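You operate a simulated robot arm through the tools that you are given. There is no shell and no other tool.

Carry out the task below with a simulated robot arm. There is one attempt and no reset: what you move stays moved.

TASK
Plug each hose into its colour's port and start the wheeled machine.
Fine: switch and keys are under the machine's lid.

It is judged by the outcome, as a careful person would: the job done as asked, and still so three seconds after it is handed in. It fails if anything else is knocked over, pushed out of place, dropped, spilled or broken. A push-on lid holds only when it is set on centred and level and pressed home; a screw cap is set on level and turned clockwise until tight.

THE ROBOT
A 7-joint arm with a two-finger parallel gripper, fixed in place. Base frame: the origin is on the floor under the middle of its stand, x ahead of it, y to its left, z up. Readings come in mm, rad, newtons and seconds.
With the tool pointing down near the work surface it reaches from about 400 to 900 mm from the base axis. Its first joint turns from -0.297 to 2.199 rad. Payload 1.57 kg.
The tool frame sits at the grasp point between the pads (the TCP): z along the fingers, y along the line on which they close. The tips reach 30 mm beyond it. Largest opening 80 mm; finger width 17, thickness 12; the body of the gripper, 40 by 82 mm, starts 80 mm behind the TCP.
Orientation is that of the tool frame in the base frame, as a unit quaternion [x, y, z, w]. With the fingers straight down and closing along the base's y, the tool's x points along the base's -x, its y along +y and its z along -z.

THE INTERFACE
- The arm moves only by the tool drive_tool. Its argument "deltas" is a list of rows, each a list of 3 entries, a list of its own where there are three numbers: the turn, a rotation vector about the base's x, y, z in rad, then the shift along the base's x, y, z in mm, then the gripper command, from -1 (fully open) to 1 (shut), values between in proportion. In form: [[[ax, ay, az], [dx, dy, dz], claw], ...]. A call has 1 to 20 rows; each row is the pose to reach, as a shift and turn from the pose commanded when the call began. A row lasts 0.2 s, in which the tool goes at most 50 mm and 0.15 rad; a call with a longer step from one row to the next is refused whole, and so is a gripper value outside its range. Where a pose cannot be reached the arm comes as near as it can. A force on the tool above 80 N (or 10 N above the force at the start of the call, whichever is more), or a blocked arm, ends the call early, and 0.2 s more pass. Each finger travels about 45 mm/s and halts on what it meets, pressing with about 36 N; the grip force reading is that of the motor and also rises with nothing between the fingers. The clock runs only during rows and for 0.2 s after the last one: add rows that repeat a pose to give the fingers time. It gives the time, the measured TCP pose, the force on the tool (base axes), the opening and the grip force at its end, in the units of the frame above (readings bear some noise), with the torque about the TCP (base axes, N m) and any sound that the robot's microphone picked up, and new pictures: "views" is both (left out), scene, wrist or none.
- Cameras (640 x 400 px; columns grow to the right, rows downward): "scene" is fixed at [382.1, -658.3, 1620.5]; the picture's right is [0.99, 0.11, 0.00], its down [0.06, -0.57, -0.82] and it looks along [-0.09, 0.81, -0.58] (base axes); focal length 214 px, centre (320, 200). "wrist" rides on the gripper at [72, -7, -122] in the tool frame; the picture's right is [0.09, 1.00, 0.00], its down [-0.84, 0.08, -0.54] and it looks along [-0.54, 0.05, 0.84] (tool axes); focal length 238 px, centre (320, 200). There is no depth. A picture from a camera that has moved, and an enlarged one, comes with that camera's place and axes in the base frame and with its lens. The place of the scene camera against the robot may be out by one fixed shift of up to 25 mm in any direction.
- lift_body(by): slides the trunk up (or, below 0, down) by that many mm; the arm rides with it, the base frame stays. It gives what a move gives, with no picture.
- inspect(camera, box): a new picture of the part [left, top, right, bottom] of that camera's present view, enlarged. No time passes.
- hand_in(): hands the job in; it is judged then, once.

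Nothing tells you positions but the pictures and the camera data. Unless the task says otherwise, let go and move clear before handing in.

The tools are called after "Request:" as name(argument=value, ...) on one line, values as JSON. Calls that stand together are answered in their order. drive_tool: Moves the arm, as the interface text tells. Its arguments: {"type":"object","properties":{"deltas":{"type":"array","items":{"type":"array"}},"views":{"type":"string","enum":["both","scene","wrist","none"]}},"required":["deltas"]} The other tools are called the same way: lift_body (by) moves the trunk up or down; inspect (camera, box) takes an enlarged picture of a part of a camera's view; hand_in () hands the job in.

At the start:

```text
clock: 0.0
position: [432.2, -22.0, 1408.1]
orientation: [-0.001, 1.0, 0.0, 0.0]
ft_force: [0.5, -0.1, -0.7]
torque: [0.0, 0.03, 0.04]
opening: 80.1
finger_force: 0.0
trunk travel left (down, up): [-725.0, 65.0]
```

scene: 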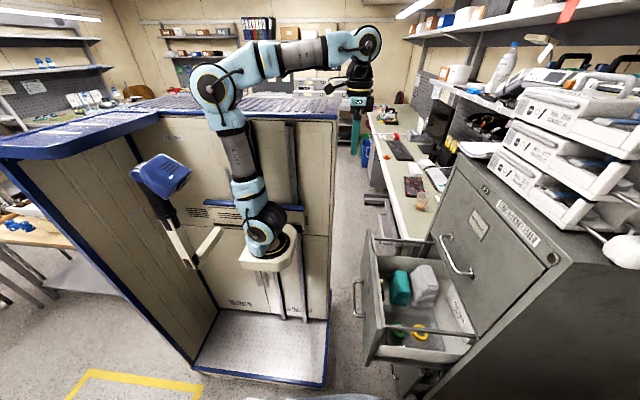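
wrist: 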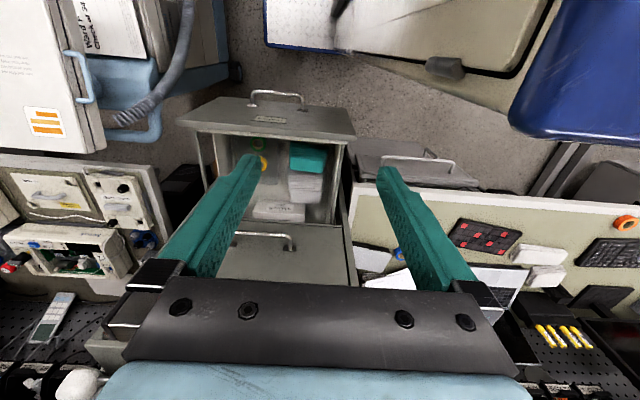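

I see the arm on a pedestal, a filing cabinet with an open drawer, benches and various machines; I can't yet identify the wheeled machine and hoses. I'll enlarge parts of both views first.

Request:
inspect(camera="scene", box=[0, 130, 240, 400])

Request:
inspect(camera="scene", box=[320, 60, 640, 260])

Request:
inspect(camera="scene", box=[320, 200, 640, 400])

Request:
inspect(camera="wrist", box=[0, 0, 320, 200])

Request:
inspect(camera="wrist", box=[320, 0, 640, 200])

Request:
inspect(camera="wrist", box=[0, 200, 320, 400])

Request:
inspect(camera="wrist", box=[320, 200, 640, 400])

```text
1.48 times, centred on (120, 265) of scene
camera zoom: at [382.1, -658.3, 1620.5], right [0.99, 0.11, 0.0], down [0.06, -0.57, -0.82], along [-0.09, 0.81, -0.58], focal length 318 px, centre (616, 104)
```

zoom: 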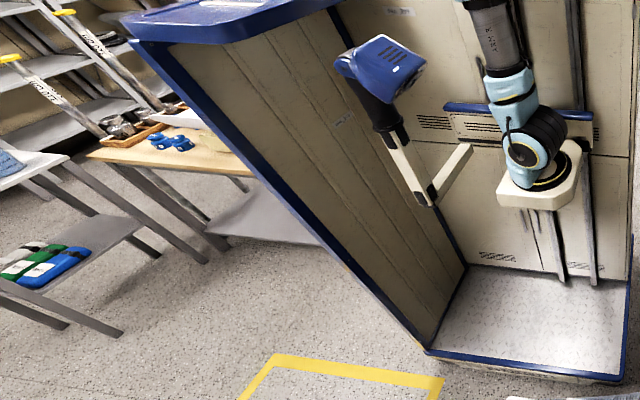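

```text
2.00 times, centred on (480, 160) of scene
camera zoom: at [382.1, -658.3, 1620.5], right [0.99, 0.11, 0.0], down [0.06, -0.57, -0.82], along [-0.09, 0.81, -0.58], focal length 429 px, centre (0, 280)
```

zoom: 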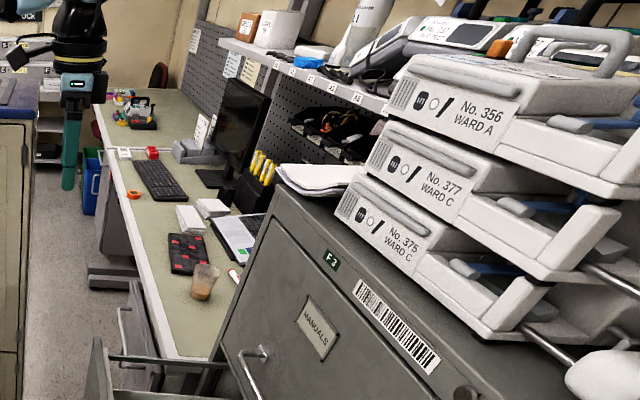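

```text
2.00 times, centred on (480, 300) of scene
camera zoom: at [382.1, -658.3, 1620.5], right [0.99, 0.11, 0.0], down [0.06, -0.57, -0.82], along [-0.09, 0.81, -0.58], focal length 429 px, centre (0, 0)
```

zoom: 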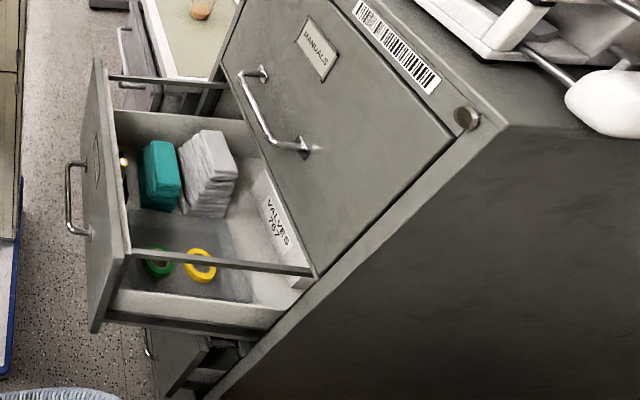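

```text
2.00 times, centred on (160, 100) of wrist
camera zoom: at [359.0, -28.6, 1529.9], right [-0.09, 1.0, 0.0], down [0.84, 0.08, 0.54], along [0.54, 0.05, -0.84], focal length 477 px, centre (640, 400)
```

zoom: 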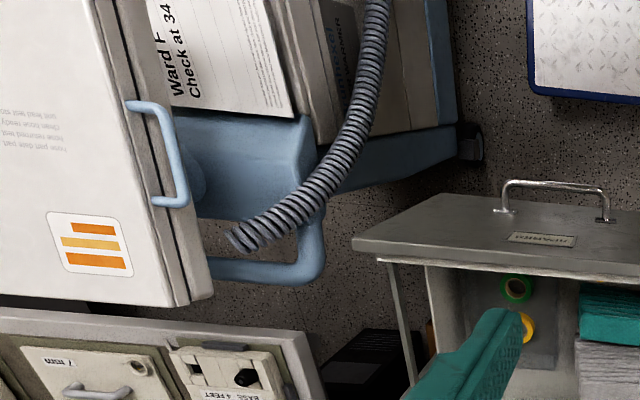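

```text
2.00 times, centred on (480, 100) of wrist
camera zoom: at [359.0, -28.6, 1529.9], right [-0.09, 1.0, 0.0], down [0.84, 0.08, 0.54], along [0.54, 0.05, -0.84], focal length 477 px, centre (0, 400)
```

zoom: 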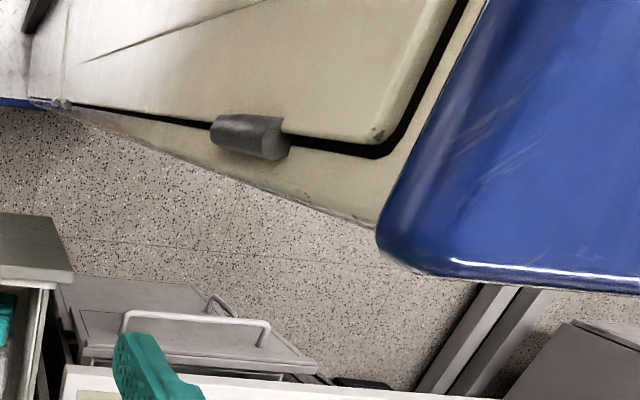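

```text
2.00 times, centred on (160, 300) of wrist
camera zoom: at [359.0, -28.6, 1529.9], right [-0.09, 1.0, 0.0], down [0.84, 0.08, 0.54], along [0.54, 0.05, -0.84], focal length 477 px, centre (640, 0)
```

zoom: 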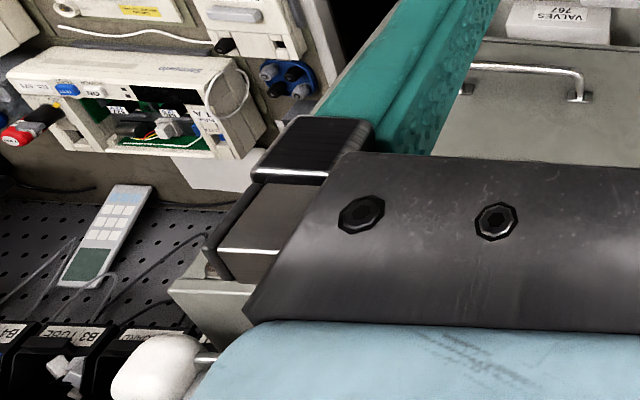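

```text
2.00 times, centred on (480, 300) of wrist
camera zoom: at [359.0, -28.6, 1529.9], right [-0.09, 1.0, 0.0], down [0.84, 0.08, 0.54], along [0.54, 0.05, -0.84], focal length 477 px, centre (0, 0)
```

zoom: 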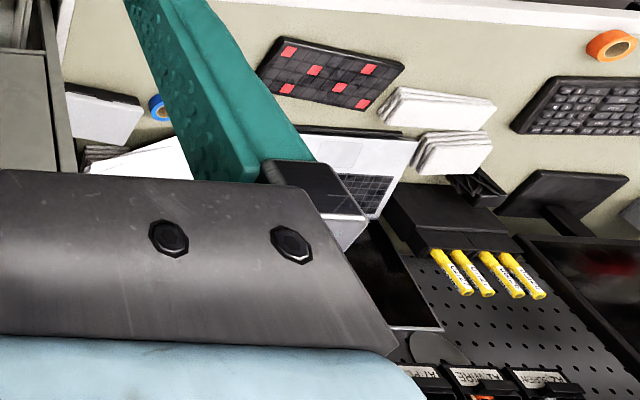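

The wrist view shows a light-blue wheeled machine with a corrugated hose and a white lid (blue handle) at the left, about x 420, y -630, i.e. under the scene camera. I'll turn the tool about the vertical to point the wrist camera toward it.

Request:
drive_tool(deltas=[[[0, 0, -0.15], [0, 0, 0], -1], [[0, 0, -0.3], [0, 0, 0], -1], [[0, 0, -0.45], [0, 0, 0], -1], [[0, 0, -0.6], [0, 0, 0], -1], [[0, 0, -0.75], [0, 0, 0], -1], [[0, 0, -0.9], [0, 0, 0], -1], [[0, 0, -1.05], [0, 0, 0], -1], [[0, 0, -1.2], [0, 0, 0], -1], [[0, 0, -1.35], [0, 0, 0], -1], [[0, 0, -1.5], [0, 0, 0], -1]], views="both")

```text
clock: 2.2
position: [433.4, -23.2, 1407.0]
orientation: [0.682, 0.731, -0.001, 0.0]
ft_force: [0.4, 0.5, 0.5]
torque: [0.01, 0.02, -0.01]
opening: 80.0
finger_force: 0.0
trunk travel left (down, up): [-725.0, 65.0]
camera wrist: at [419.3, 48.7, 1529.5], right [0.99, 0.16, 0.0], down [0.13, -0.83, 0.54], along [0.09, -0.53, -0.84], focal length 238 px, centre (320, 200)
```

scene: 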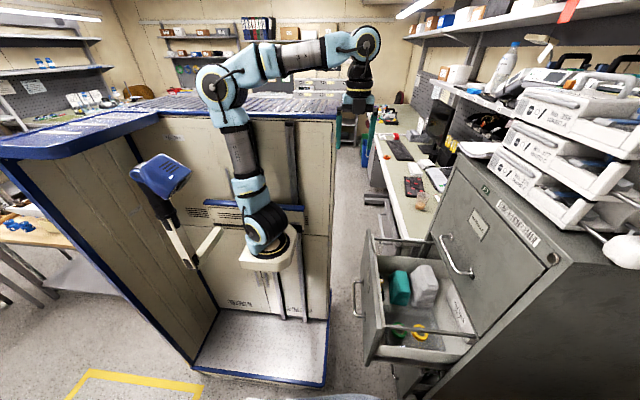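
wrist: 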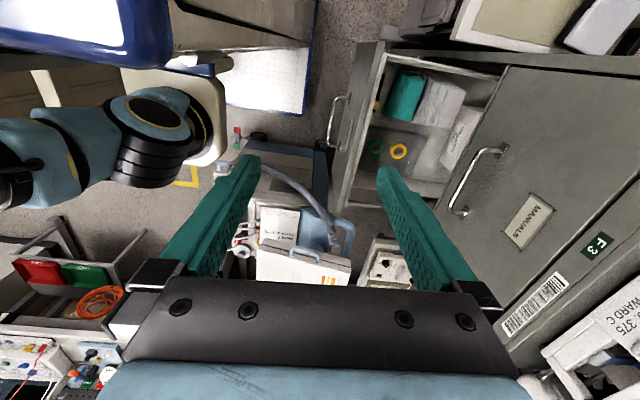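

The wheeled machine now shows between the fingers, with coloured ports perhaps on its left side. I'll enlarge this view.

Request:
inspect(camera="wrist", box=[180, 100, 400, 300])

Request:
inspect(camera="wrist", box=[0, 200, 200, 400])

Request:
inspect(camera="wrist", box=[340, 0, 640, 200])

```text
2.00 times, centred on (290, 200) of wrist
camera zoom: at [419.3, 48.7, 1529.5], right [0.99, 0.16, 0.0], down [0.13, -0.83, 0.54], along [0.09, -0.53, -0.84], focal length 477 px, centre (380, 200)
```

zoom: 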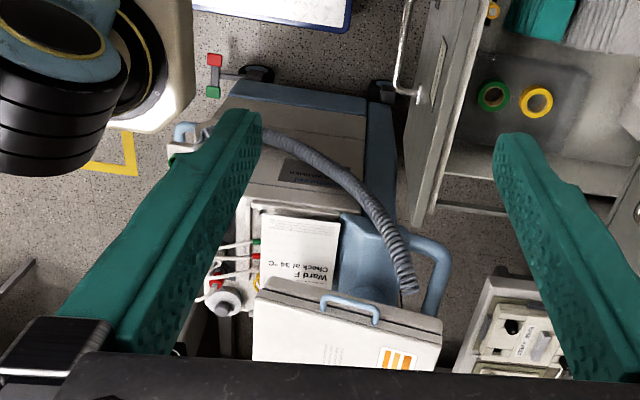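

```text
2.00 times, centred on (100, 300) of wrist
camera zoom: at [419.3, 48.7, 1529.5], right [0.99, 0.16, 0.0], down [0.13, -0.83, 0.54], along [0.09, -0.53, -0.84], focal length 477 px, centre (760, 0)
```

zoom: 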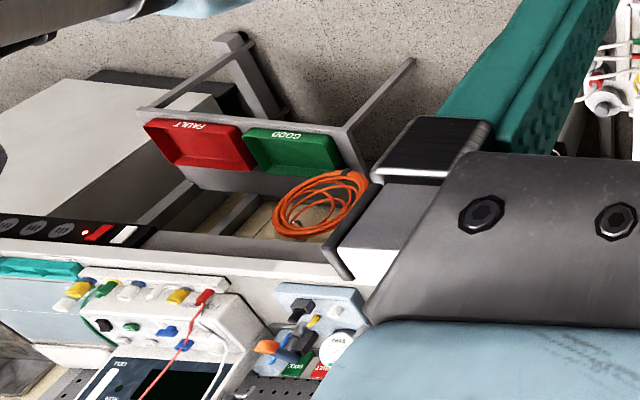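

```text
2.00 times, centred on (490, 100) of wrist
camera zoom: at [419.3, 48.7, 1529.5], right [0.99, 0.16, 0.0], down [0.13, -0.83, 0.54], along [0.09, -0.53, -0.84], focal length 477 px, centre (-20, 400)
```

zoom: 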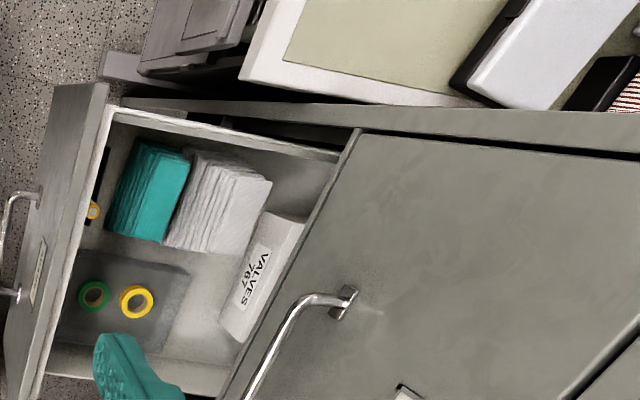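

The wheeled machine is about x 350–500, y -350…-700 with its lid handle near (478, -630, 855); hoses and coloured rings are on its left side. I'll move the camera closer above it.

Request:
drive_tool(deltas=[[[0, 0, 0], [-5, -40, -10], -1], [[0, 0, 0], [-10, -80, -20], -1], [[0, 0, 0], [-15, -120, -30], -1], [[0, 0, 0], [-20, -160, -40], -1], [[0, 0, 0], [-25, -200, -50], -1], [[0, 0, 0], [-30, -240, -60], -1], [[0, 0, 0], [-35, -280, -70], -1]], views="both")

```text
clock: 3.8
position: [396.4, -302.2, 1336.8]
orientation: [0.682, 0.731, 0.0, 0.0]
ft_force: [-0.1, -0.2, 0.3]
torque: [0.02, -0.01, -0.03]
opening: 80.1
finger_force: 0.1
out of reach, approached as far as the arm can: row 2, 3, 4, 5
trunk travel left (down, up): [-725.0, 65.0]
camera wrist: at [382.6, -230.8, 1460.2], right [0.99, 0.16, 0.0], down [0.14, -0.83, 0.54], along [0.09, -0.54, -0.84], focal length 238 px, centre (320, 200)
```

scene: 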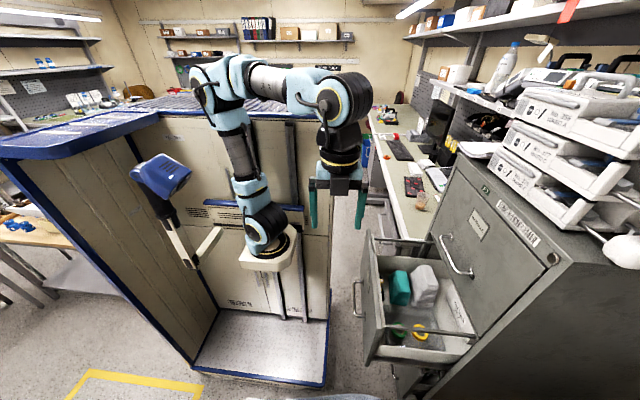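
wrist: 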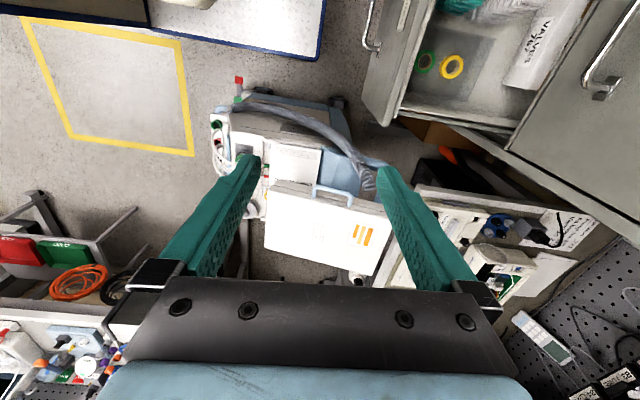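

Request:
inspect(camera="wrist", box=[200, 60, 420, 300])

Request:
inspect(camera="wrist", box=[200, 70, 300, 150])

Request:
inspect(camera="wrist", box=[240, 130, 400, 290])

```text
1.67 times, centred on (310, 180) of wrist
camera zoom: at [382.6, -230.8, 1460.2], right [0.99, 0.16, 0.0], down [0.14, -0.83, 0.54], along [0.09, -0.54, -0.84], focal length 397 px, centre (337, 233)
```

zoom: 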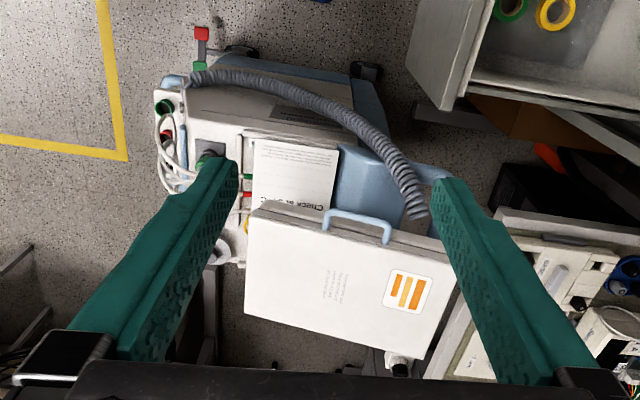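

```text
5.00 times, centred on (250, 110) of wrist
camera zoom: at [382.6, -230.8, 1460.2], right [0.99, 0.16, 0.0], down [0.14, -0.83, 0.54], along [0.09, -0.54, -0.84], focal length 1192 px, centre (670, 650)
```

zoom: 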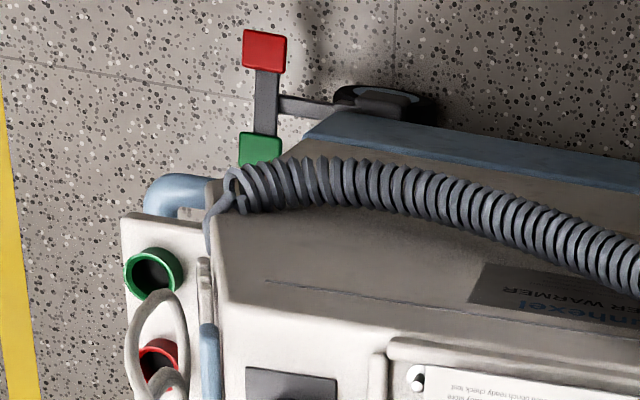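

```text
2.50 times, centred on (320, 210) of wrist
camera zoom: at [382.6, -230.8, 1460.2], right [0.99, 0.16, 0.0], down [0.14, -0.83, 0.54], along [0.09, -0.54, -0.84], focal length 596 px, centre (320, 175)
```

zoom: 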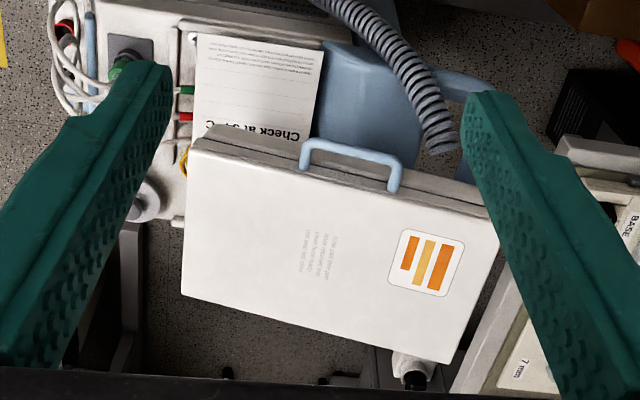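

A patient warmer on wheels: white lid with light-blue handle at the far side (~(468, -540, 944)), a side panel on the low-x side with green and red ports (yellow probably hidden), and white hoses. I'll lower the trunk somewhat to get a closer, more level look.

Request:
lift_body(by=-150)

Request:
drive_tool(deltas=[[[-0.12, 0, 0], [-20, 20, 0], -1], [[-0.24, 0, 0], [-40, 40, 0], -1], [[-0.36, 0, 0], [-60, 60, 0], -1], [[-0.48, 0, 0], [-80, 80, 0], -1], [[-0.6, 0, 0], [-100, 100, 0], -1]], views="both")

```text
clock: 5.5
position: [397.2, -302.4, 1188.0]
orientation: [0.682, 0.731, 0.0, 0.0]
ft_force: [1.3, -0.2, -1.0]
torque: [0.03, 0.01, -0.01]
opening: 79.8
finger_force: 0.0
trunk travel left (down, up): [-575.0, 215.0]
```

```text
clock: 6.8
position: [413.1, -163.3, 1168.9]
orientation: [0.652, 0.698, -0.218, 0.201]
ft_force: [0.1, 0.5, -0.5]
torque: [-0.01, 0.01, -0.02]
opening: 79.8
finger_force: 0.2
out of reach, approached as far as the arm can: row 1, 2, 3, 4, 5
trunk travel left (down, up): [-575.0, 215.0]
camera wrist: at [400.2, -34.4, 1228.7], right [0.99, 0.13, -0.09], down [0.14, -0.38, 0.92], along [0.08, -0.92, -0.39], focal length 238 px, centre (320, 200)
```

scene: 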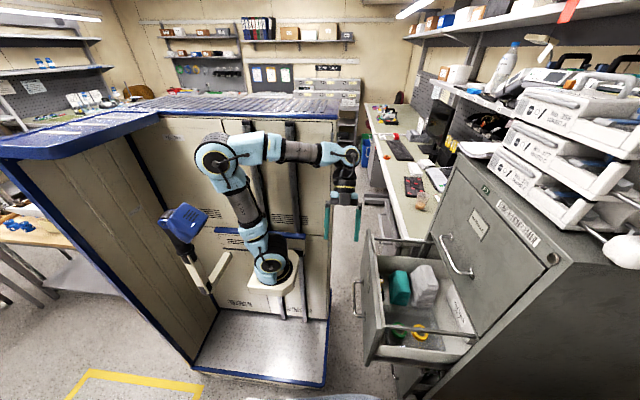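
wrist: 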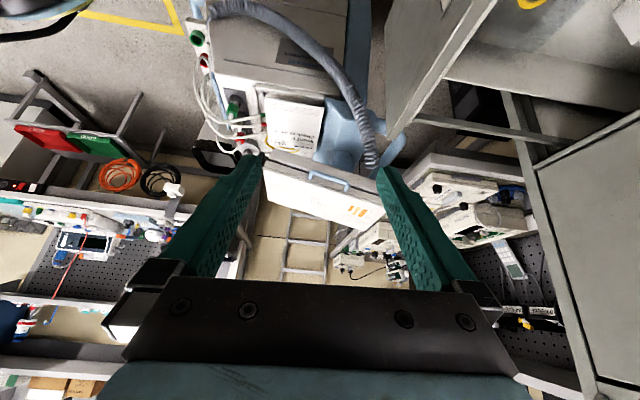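

The camera sees the machine upside-down in the picture: slanted console lid with handle at its front lower edge, hinge presumably behind. I'll zoom into the panel and lid.

Request:
inspect(camera="wrist", box=[170, 0, 330, 180])

Request:
inspect(camera="wrist", box=[180, 80, 280, 180])

Request:
inspect(camera="wrist", box=[250, 80, 420, 240])

Request:
inspect(camera="wrist", box=[170, 0, 270, 80])

```text
2.22 times, centred on (250, 90) of wrist
camera zoom: at [400.2, -34.4, 1228.7], right [0.99, 0.13, -0.09], down [0.14, -0.38, 0.92], along [0.08, -0.92, -0.39], focal length 530 px, centre (476, 444)
```

zoom: 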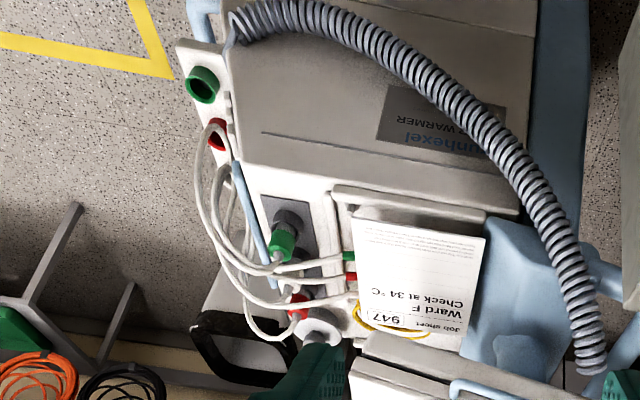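

```text
4.00 times, centred on (230, 130) of wrist
camera zoom: at [400.2, -34.4, 1228.7], right [0.99, 0.13, -0.09], down [0.14, -0.38, 0.92], along [0.08, -0.92, -0.39], focal length 953 px, centre (680, 480)
```

zoom: 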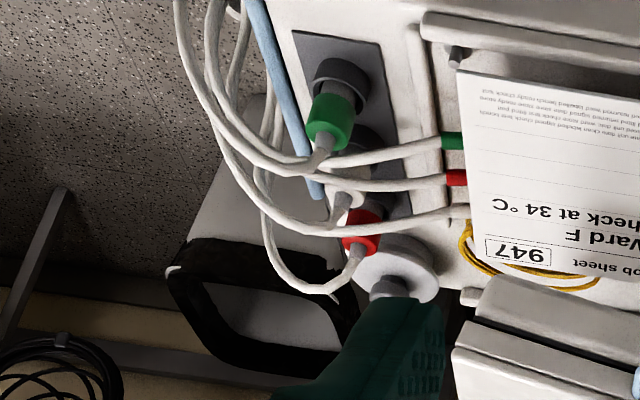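

```text
2.50 times, centred on (335, 160) of wrist
camera zoom: at [400.2, -34.4, 1228.7], right [0.99, 0.13, -0.09], down [0.14, -0.38, 0.92], along [0.08, -0.92, -0.39], focal length 596 px, centre (282, 300)
```

zoom: 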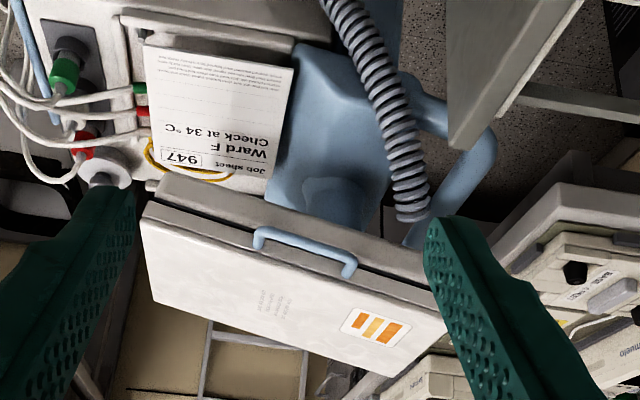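

```text
5.00 times, centred on (220, 40) of wrist
camera zoom: at [400.2, -34.4, 1228.7], right [0.99, 0.13, -0.09], down [0.14, -0.38, 0.92], along [0.08, -0.92, -0.39], focal length 1192 px, centre (820, 1000)
```

zoom: 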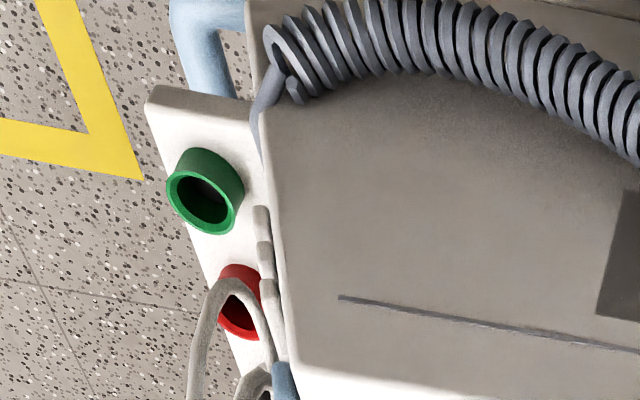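

There are at least green and red capped hoses parked in dark sockets, with open green and red ports on a side panel; a yellow loop is near the job sheet. I'll straighten the tool again and go above the port panel for a closer look.

Request:
drive_tool(deltas=[[[0.12, 0, 0], [-20, -30, 0], -1], [[0.24, 0, 0], [-40, -60, 0], -1], [[0.36, 0, 0], [-60, -90, 0], -1], [[0.48, 0, 0], [-80, -120, 0], -1], [[0.6, 0, 0], [-100, -150, 0], -1]], views="wrist")

```text
clock: 8.0
position: [339.1, -337.7, 1127.3]
orientation: [0.681, 0.732, 0.002, 0.0]
ft_force: [-0.7, -0.7, 0.1]
torque: [0.15, -0.02, -0.01]
opening: 80.2
finger_force: 0.1
out of reach, approached as far as the arm can: row 1, 2, 3, 4, 5
trunk travel left (down, up): [-575.0, 215.0]
camera wrist: at [325.1, -266.3, 1249.8], right [0.99, 0.16, 0.0], down [0.14, -0.83, 0.54], along [0.09, -0.53, -0.84], focal length 238 px, centre (320, 200)
```

wrist: 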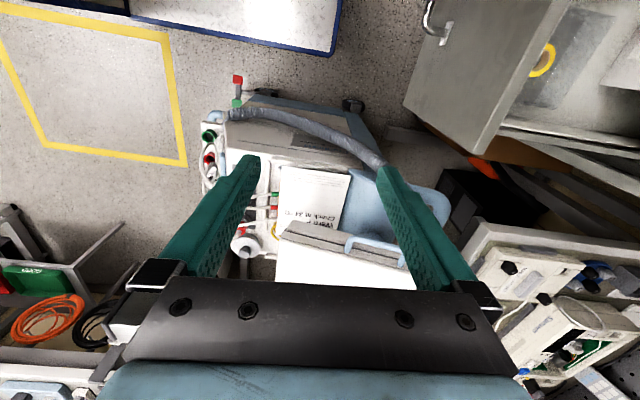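

The arm is limited by a minimum radius of about 480 mm at this height. I'll move outward toward -y to see where the commanded pose stands.

Request:
drive_tool(deltas=[[[0, 0, 0], [0, -30, 0], -1], [[0, 0, 0], [0, -60, 0], -1], [[0, 0, 0], [0, -90, 0], -1]], views="wrist")

```text
clock: 8.8
position: [343.2, -427.6, 1129.4]
orientation: [0.681, 0.732, 0.0, 0.001]
ft_force: [1.0, -0.1, 0.5]
torque: [-0.02, -0.02, 0.01]
opening: 80.3
finger_force: 0.1
trunk travel left (down, up): [-575.0, 215.0]
camera wrist: at [329.0, -356.3, 1252.1], right [0.99, 0.16, 0.0], down [0.14, -0.83, 0.54], along [0.09, -0.54, -0.84], focal length 238 px, centre (320, 200)
```

wrist: 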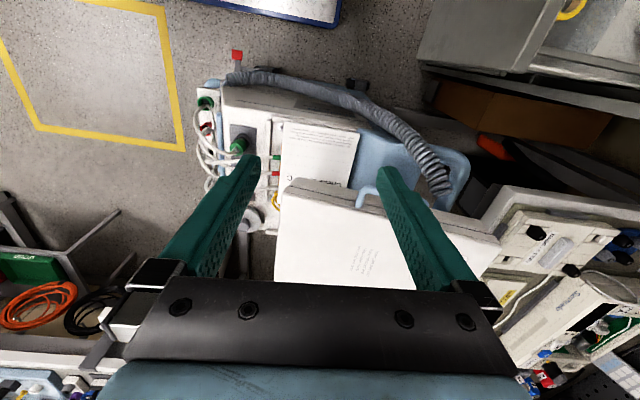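

The commanded pose follows the reached one, which is convenient. Next I'll slide over to about (180, -480, 1130) to view the port panel and the parked hose plugs.

Request:
drive_tool(deltas=[[[0, 0, 0], [-40, -13, 0], -1], [[0, 0, 0], [-80, -26, 0], -1], [[0, 0, 0], [-120, -39, 0], -1], [[0, 0, 0], [-163, -52, 0], -1]], views="wrist")

```text
clock: 9.8
position: [178.2, -477.2, 1127.4]
orientation: [0.681, 0.732, -0.001, 0.001]
ft_force: [0.1, 0.9, 0.6]
torque: [0.01, 0.06, 0.04]
opening: 80.0
finger_force: 0.0
trunk travel left (down, up): [-575.0, 215.0]
camera wrist: at [164.8, -405.6, 1250.3], right [0.99, 0.16, 0.0], down [0.14, -0.83, 0.54], along [0.09, -0.53, -0.84], focal length 238 px, centre (320, 200)
```

wrist: 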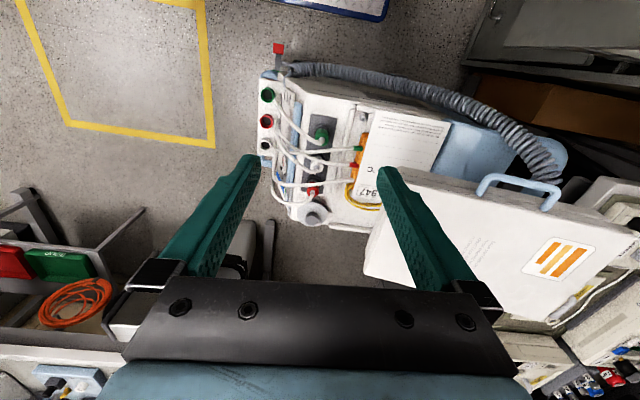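

Request:
inspect(camera="wrist", box=[240, 60, 400, 240])

Request:
inspect(camera="wrist", box=[250, 70, 340, 160])

Request:
inspect(camera="wrist", box=[260, 110, 380, 230])

Request:
inspect(camera="wrist", box=[340, 80, 640, 330])

```text
2.22 times, centred on (320, 150) of wrist
camera zoom: at [164.8, -405.6, 1250.3], right [0.99, 0.16, 0.0], down [0.14, -0.83, 0.54], along [0.09, -0.53, -0.84], focal length 530 px, centre (320, 311)
```

zoom: 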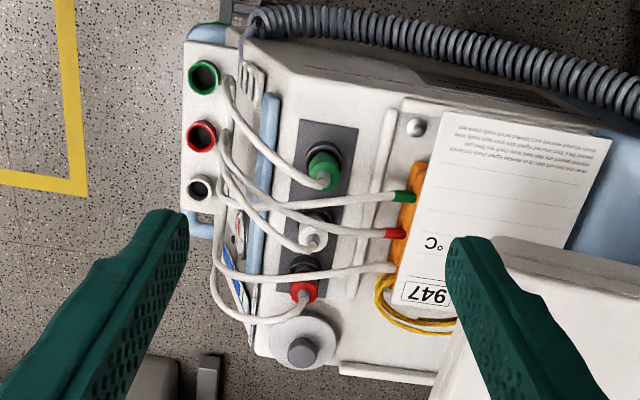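

```text
4.44 times, centred on (295, 115) of wrist
camera zoom: at [164.8, -405.6, 1250.3], right [0.99, 0.16, 0.0], down [0.14, -0.83, 0.54], along [0.09, -0.53, -0.84], focal length 1059 px, centre (431, 578)
```

zoom: 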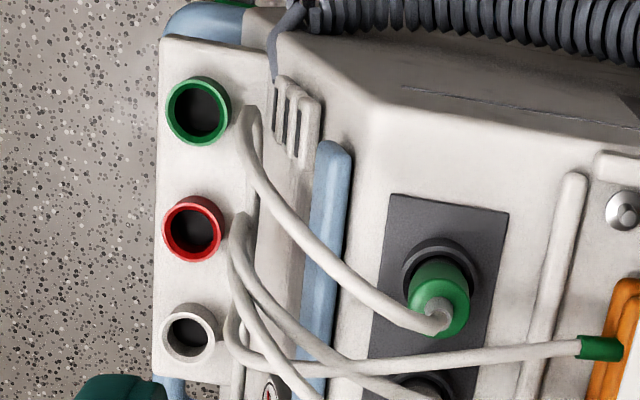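

```text
3.33 times, centred on (320, 170) of wrist
camera zoom: at [164.8, -405.6, 1250.3], right [0.99, 0.16, 0.0], down [0.14, -0.83, 0.54], along [0.09, -0.53, -0.84], focal length 794 px, centre (320, 300)
```

zoom: 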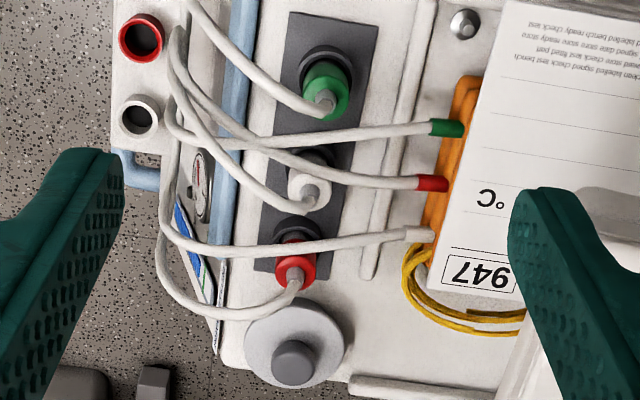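

```text
1.60 times, centred on (490, 205) of wrist
camera zoom: at [164.8, -405.6, 1250.3], right [0.99, 0.16, 0.0], down [0.14, -0.83, 0.54], along [0.09, -0.53, -0.84], focal length 381 px, centre (48, 192)
```

zoom: 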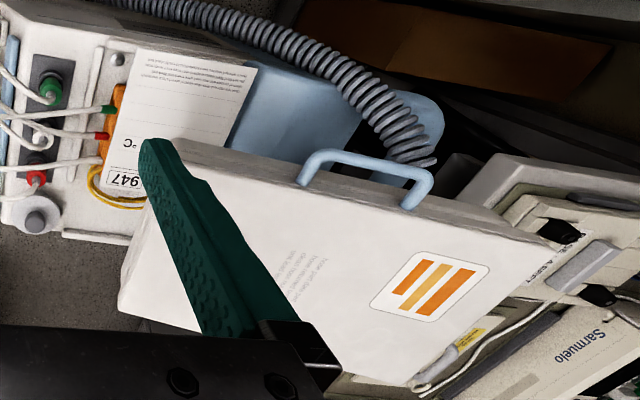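

Now it's clear: three hoses (green, white, red) have plugs parked vertically in dark sockets at about x 193, y -560/-624/-685, z ≈ 785; the ports are on a lower side shelf at about x 46, y -532 (green), -602 (red), -674 (white), z ≈ 576. I'll go lower for a detailed look at the plugs.

Request:
drive_tool(deltas=[[[0, 0, 0], [4, -20, -44], -1], [[0, 0, 0], [8, -40, -88], -1], [[0, 0, 0], [12, -60, -132], -1], [[0, 0, 0], [17, -70, -170], -1]], views="both")

```text
clock: 10.8
position: [199.7, -548.7, 959.1]
orientation: [0.681, 0.732, -0.001, 0.0]
ft_force: [0.5, -0.1, 1.2]
torque: [-0.04, 0.01, -0.01]
opening: 80.0
finger_force: 0.0
trunk travel left (down, up): [-575.0, 215.0]
camera wrist: at [185.9, -477.6, 1082.8], right [0.99, 0.16, 0.0], down [0.14, -0.83, 0.54], along [0.09, -0.54, -0.84], focal length 238 px, centre (320, 200)
```

scene: 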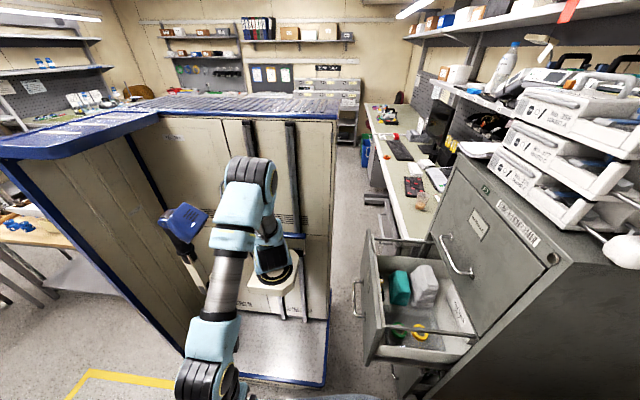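
wrist: 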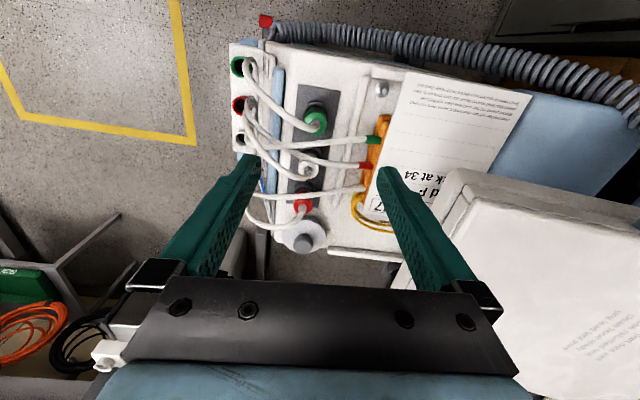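

Request:
inspect(camera="wrist", box=[220, 40, 400, 250])

Request:
inspect(camera="wrist", box=[260, 80, 350, 170])

Request:
inspect(camera="wrist", box=[240, 140, 340, 240])

Request:
inspect(camera="wrist", box=[220, 40, 300, 120])

```text
1.90 times, centred on (310, 145) of wrist
camera zoom: at [185.9, -477.6, 1082.8], right [0.99, 0.16, 0.0], down [0.14, -0.83, 0.54], along [0.09, -0.54, -0.84], focal length 454 px, centre (339, 305)
```

zoom: 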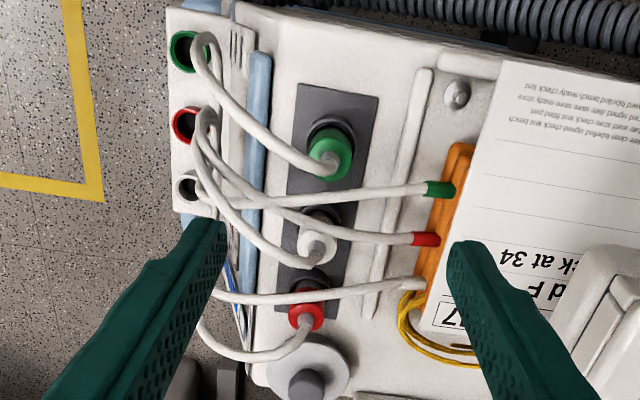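

```text
4.44 times, centred on (305, 125) of wrist
camera zoom: at [185.9, -477.6, 1082.8], right [0.99, 0.16, 0.0], down [0.14, -0.83, 0.54], along [0.09, -0.54, -0.84], focal length 1059 px, centre (387, 533)
```

zoom: 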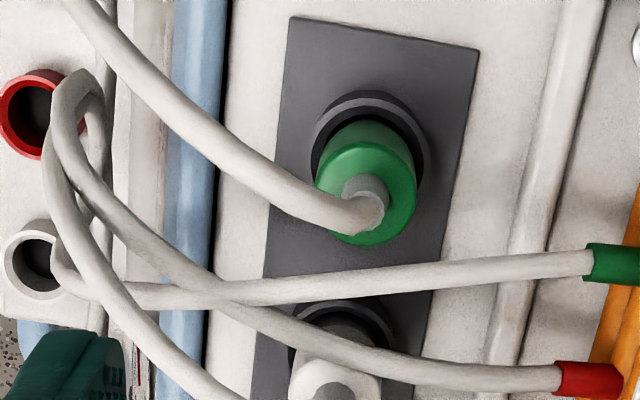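

```text
4.00 times, centred on (290, 190) of wrist
camera zoom: at [185.9, -477.6, 1082.8], right [0.99, 0.16, 0.0], down [0.14, -0.83, 0.54], along [0.09, -0.54, -0.84], focal length 953 px, centre (440, 240)
```

zoom: 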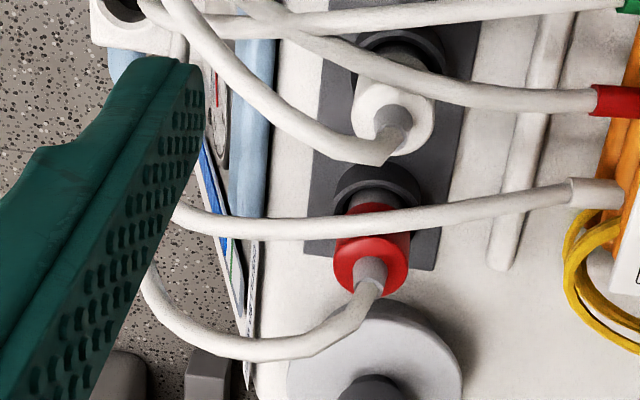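

```text
5.00 times, centred on (260, 80) of wrist
camera zoom: at [185.9, -477.6, 1082.8], right [0.99, 0.16, 0.0], down [0.14, -0.83, 0.54], along [0.09, -0.54, -0.84], focal length 1192 px, centre (620, 800)
```

zoom: 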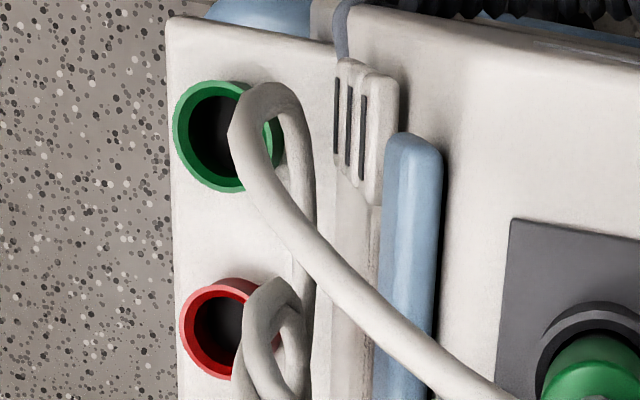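

The plugs are vertical, with hoses leaving their tops toward -x. I want to trace which hose goes to which plug, so I'll zoom in on the crossings.

Request:
inspect(camera="wrist", box=[225, 80, 285, 140])

Request:
inspect(camera="wrist", box=[240, 120, 300, 180])

Request:
inspect(camera="wrist", box=[340, 100, 420, 220])

```text
6.67 times, centred on (255, 110) of wrist
camera zoom: at [185.9, -477.6, 1082.8], right [0.99, 0.16, 0.0], down [0.14, -0.83, 0.54], along [0.09, -0.54, -0.84], focal length 1589 px, centre (753, 800)
```

zoom: 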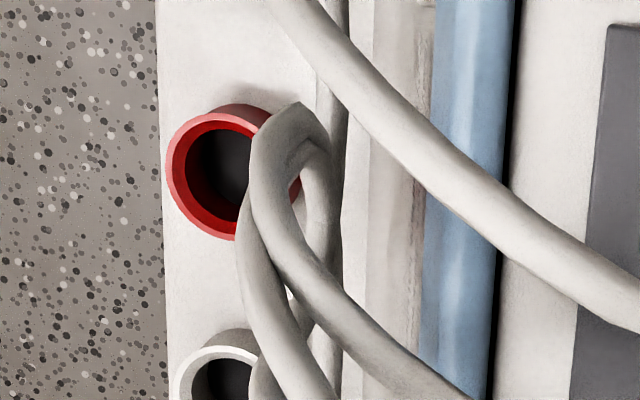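

```text
6.67 times, centred on (270, 150) of wrist
camera zoom: at [185.9, -477.6, 1082.8], right [0.99, 0.16, 0.0], down [0.14, -0.83, 0.54], along [0.09, -0.54, -0.84], focal length 1589 px, centre (653, 533)
```

zoom: 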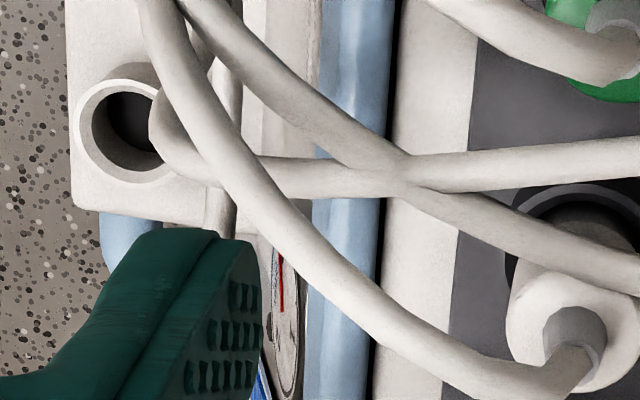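

```text
3.33 times, centred on (380, 160) of wrist
camera zoom: at [185.9, -477.6, 1082.8], right [0.99, 0.16, 0.0], down [0.14, -0.83, 0.54], along [0.09, -0.54, -0.84], focal length 794 px, centre (120, 333)
```

zoom: 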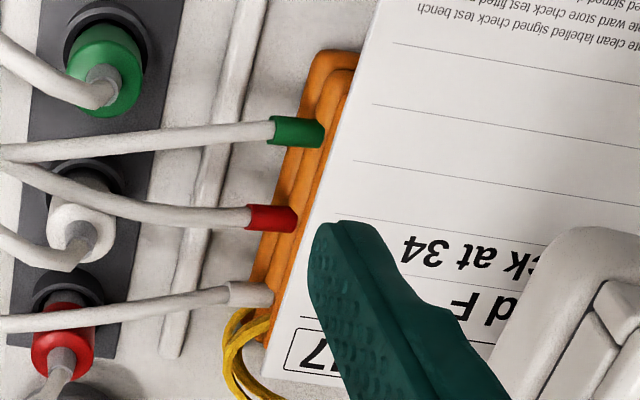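

I can't fully trace the hoses from here. I'll rotate the tool back (fingers closing along y, camera looking toward +x) and look from the -x side.

Request:
drive_tool(deltas=[[[0, 0, 0.15], [-10, -5, 0], -1], [[0, 0, 0.3], [-20, -10, 0], -1], [[0, 0, 0.45], [-30, -15, 0], -1], [[0, 0, 0.6], [-40, -20, 0], -1], [[0, 0, 0.75], [-50, -25, 0], -1], [[0, 0, 0.9], [-60, -30, 0], -1], [[0, 0, 1.05], [-70, -35, 0], -1], [[0, 0, 1.2], [-80, -40, 0], -1], [[0, 0, 1.35], [-90, -45, 0], -1], [[0, 0, 1.5], [-100, -50, 0], -1]], views="both")

```text
clock: 12.9
position: [99.3, -598.4, 961.9]
orientation: [-0.001, 1.0, 0.0, 0.0]
ft_force: [-0.7, -0.5, 0.9]
torque: [0.0, -0.04, -0.01]
opening: 80.1
finger_force: 0.0
trunk travel left (down, up): [-575.0, 215.0]
camera wrist: at [24.3, -605.7, 1084.2], right [-0.09, 1.0, 0.0], down [0.84, 0.08, 0.54], along [0.54, 0.05, -0.84], focal length 238 px, centre (320, 200)
```

scene: 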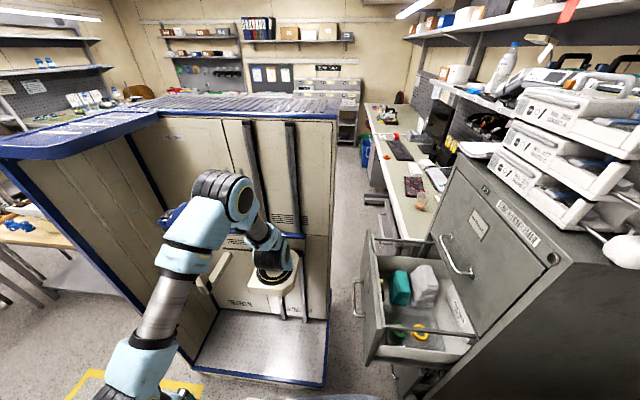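
wrist: 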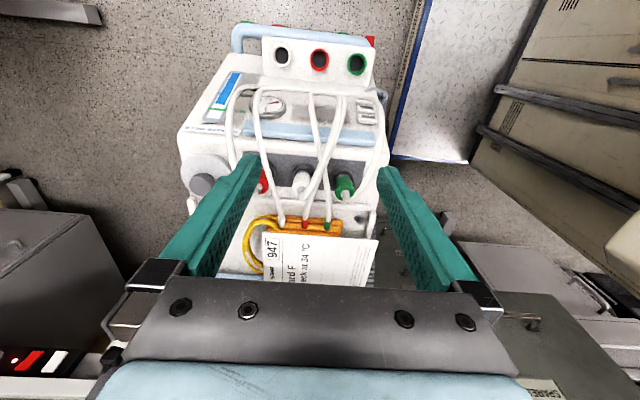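

Request:
inspect(camera="wrist", box=[180, 20, 400, 240])

Request:
inspect(camera="wrist", box=[220, 70, 380, 170])

Request:
inspect(camera="wrist", box=[220, 140, 380, 240])

Request:
inspect(camera="wrist", box=[240, 20, 400, 120])

```text
1.82 times, centred on (290, 130) of wrist
camera zoom: at [24.3, -605.7, 1084.2], right [-0.09, 1.0, 0.0], down [0.84, 0.08, 0.54], along [0.54, 0.05, -0.84], focal length 433 px, centre (374, 327)
```

zoom: 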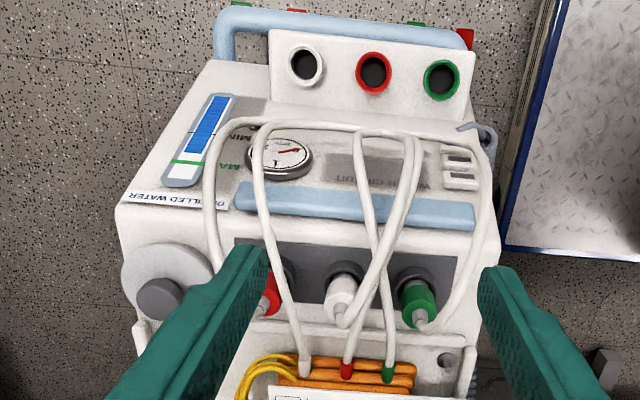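

```text
4.00 times, centred on (300, 120) of wrist
camera zoom: at [24.3, -605.7, 1084.2], right [-0.09, 1.0, 0.0], down [0.84, 0.08, 0.54], along [0.54, 0.05, -0.84], focal length 953 px, centre (400, 520)
```

zoom: 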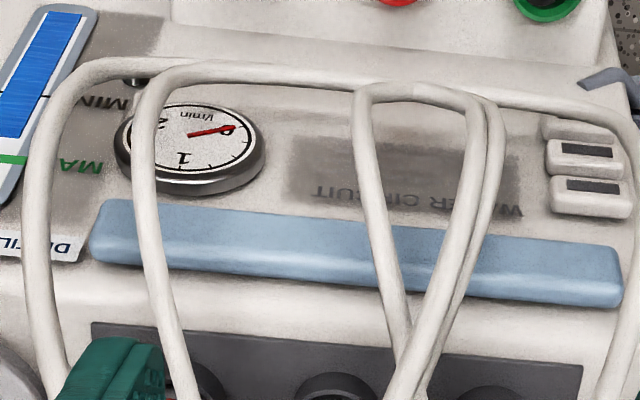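

```text
4.00 times, centred on (300, 190) of wrist
camera zoom: at [24.3, -605.7, 1084.2], right [-0.09, 1.0, 0.0], down [0.84, 0.08, 0.54], along [0.54, 0.05, -0.84], focal length 953 px, centre (400, 240)
```

zoom: 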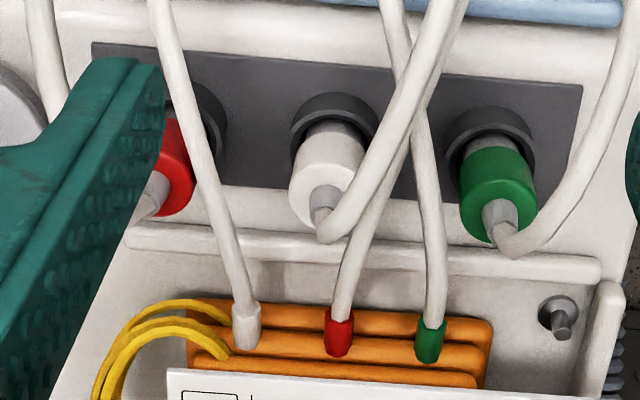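

```text
4.00 times, centred on (320, 70) of wrist
camera zoom: at [24.3, -605.7, 1084.2], right [-0.09, 1.0, 0.0], down [0.84, 0.08, 0.54], along [0.54, 0.05, -0.84], focal length 953 px, centre (320, 720)
```

zoom: 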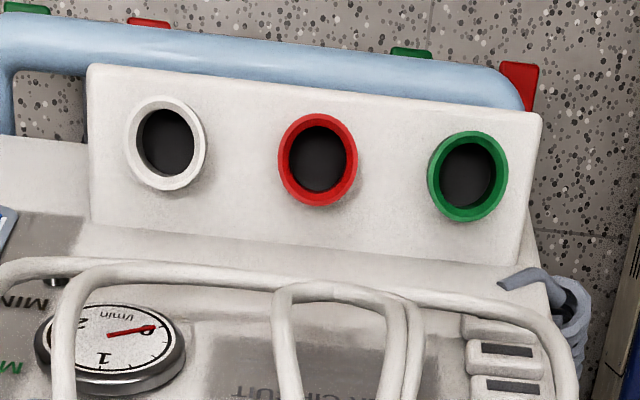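

The hose tracing works out: green plug ↔ green band, red ↔ red, white ↔ plain, so plug colours are trustworthy. Plugs are at about (193, -556/-616/-676), top z ≈ 796; ports have vertical axes at about (45, -534/-604/-676), z ≈ 570. I'll take a diagonal grip direction (closing along +x+y) to avoid the hoses, hovering above the green plug first.

Request:
drive_tool(deltas=[[[0, 0, -0.131], [16, 7, 0], -0.1], [[0, 0, -0.262], [31, 14, -10], -0.1], [[0, 0, -0.393], [47, 21, -20], -0.1], [[0, 0, -0.524], [63, 28, -30], -0.1], [[0, 0, -0.655], [78, 35, -45], -0.1], [[0, 0, -0.785], [94, 42, -60], -0.1], [[0, 0, -0.785], [94, 42, -60], -0.1]], views="wrist")

```text
clock: 14.6
position: [193.8, -556.4, 901.3]
orientation: [0.384, 0.923, 0.0, -0.001]
ft_force: [0.6, 0.1, 1.3]
torque: [-0.01, -0.03, 0.02]
opening: 44.0
finger_force: 0.1
trunk travel left (down, up): [-575.0, 215.0]
camera wrist: at [135.4, -509.0, 1023.3], right [0.64, 0.77, 0.0], down [0.65, -0.54, 0.54], along [0.42, -0.35, -0.84], focal length 238 px, centre (320, 200)
```

wrist: 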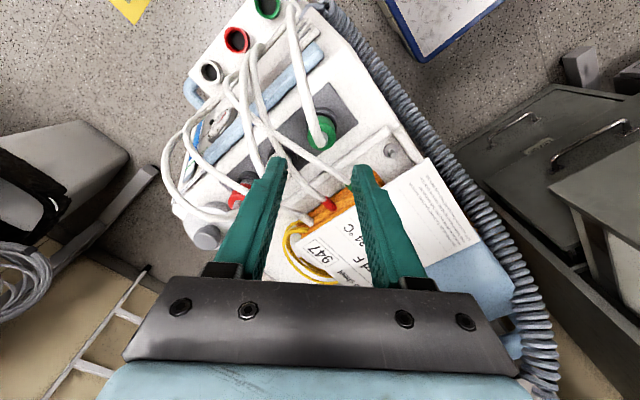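

Request:
inspect(camera="wrist", box=[270, 80, 380, 200])

Request:
inspect(camera="wrist", box=[180, 0, 320, 120])

```text
3.33 times, centred on (325, 140) of wrist
camera zoom: at [135.4, -509.0, 1023.3], right [0.64, 0.77, 0.0], down [0.65, -0.54, 0.54], along [0.42, -0.35, -0.84], focal length 794 px, centre (303, 400)
```

zoom: 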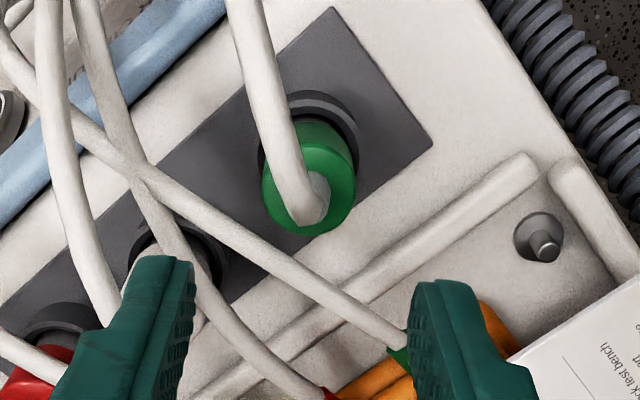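

```text
3.33 times, centred on (250, 60) of wrist
camera zoom: at [135.4, -509.0, 1023.3], right [0.64, 0.77, 0.0], down [0.65, -0.54, 0.54], along [0.42, -0.35, -0.84], focal length 794 px, centre (553, 667)
```

zoom: 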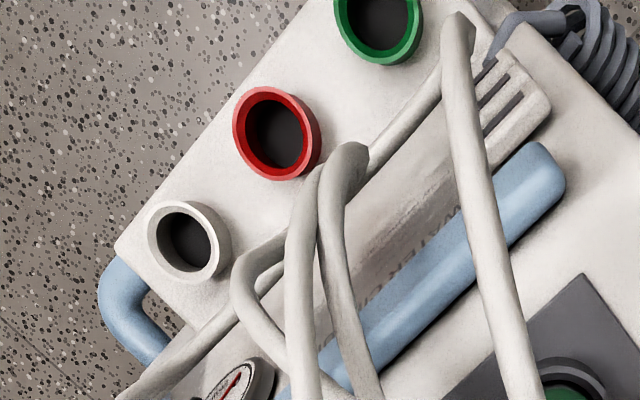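

The green plug is centred under the TCP to within ~2 mm, with the hose leaving between the fingers. I'll nudge, turn slightly to clear the green-band hose, and come down part-way.

Request:
drive_tool(deltas=[[[0, 0, -0.1], [0.5, 1, -20], -0.1], [[0, 0, -0.2], [0.5, 1, -40], -0.1], [[0, 0, -0.2], [0.5, 1, -60], -0.1], [[0, 0, -0.2], [0.5, 1, -75], -0.1]], views="wrist")

Request:
inspect(camera="wrist", box=[240, 80, 400, 240])

```text
clock: 15.6
position: [193.9, -556.1, 827.1]
orientation: [0.473, 0.881, 0.0, 0.0]
ft_force: [-0.5, 0.7, 0.2]
torque: [-0.02, -0.02, 0.01]
opening: 43.9
finger_force: 0.0
trunk travel left (down, up): [-575.0, 215.0]
camera wrist: at [146.4, -499.1, 949.1], right [0.78, 0.63, 0.0], down [0.53, -0.65, 0.54], along [0.34, -0.42, -0.84], focal length 238 px, centre (320, 200)
```

wrist: 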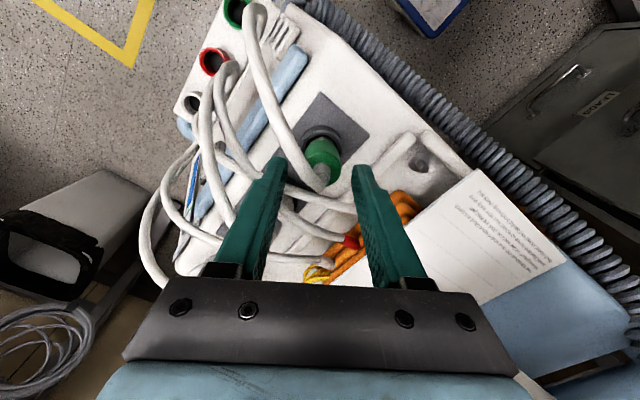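

```text
2.50 times, centred on (320, 160) of wrist
camera zoom: at [146.4, -499.1, 949.1], right [0.78, 0.63, 0.0], down [0.53, -0.65, 0.54], along [0.34, -0.42, -0.84], focal length 596 px, centre (320, 300)
```

zoom: 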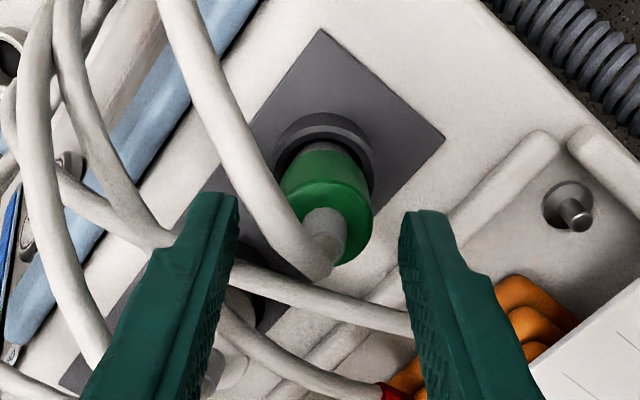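

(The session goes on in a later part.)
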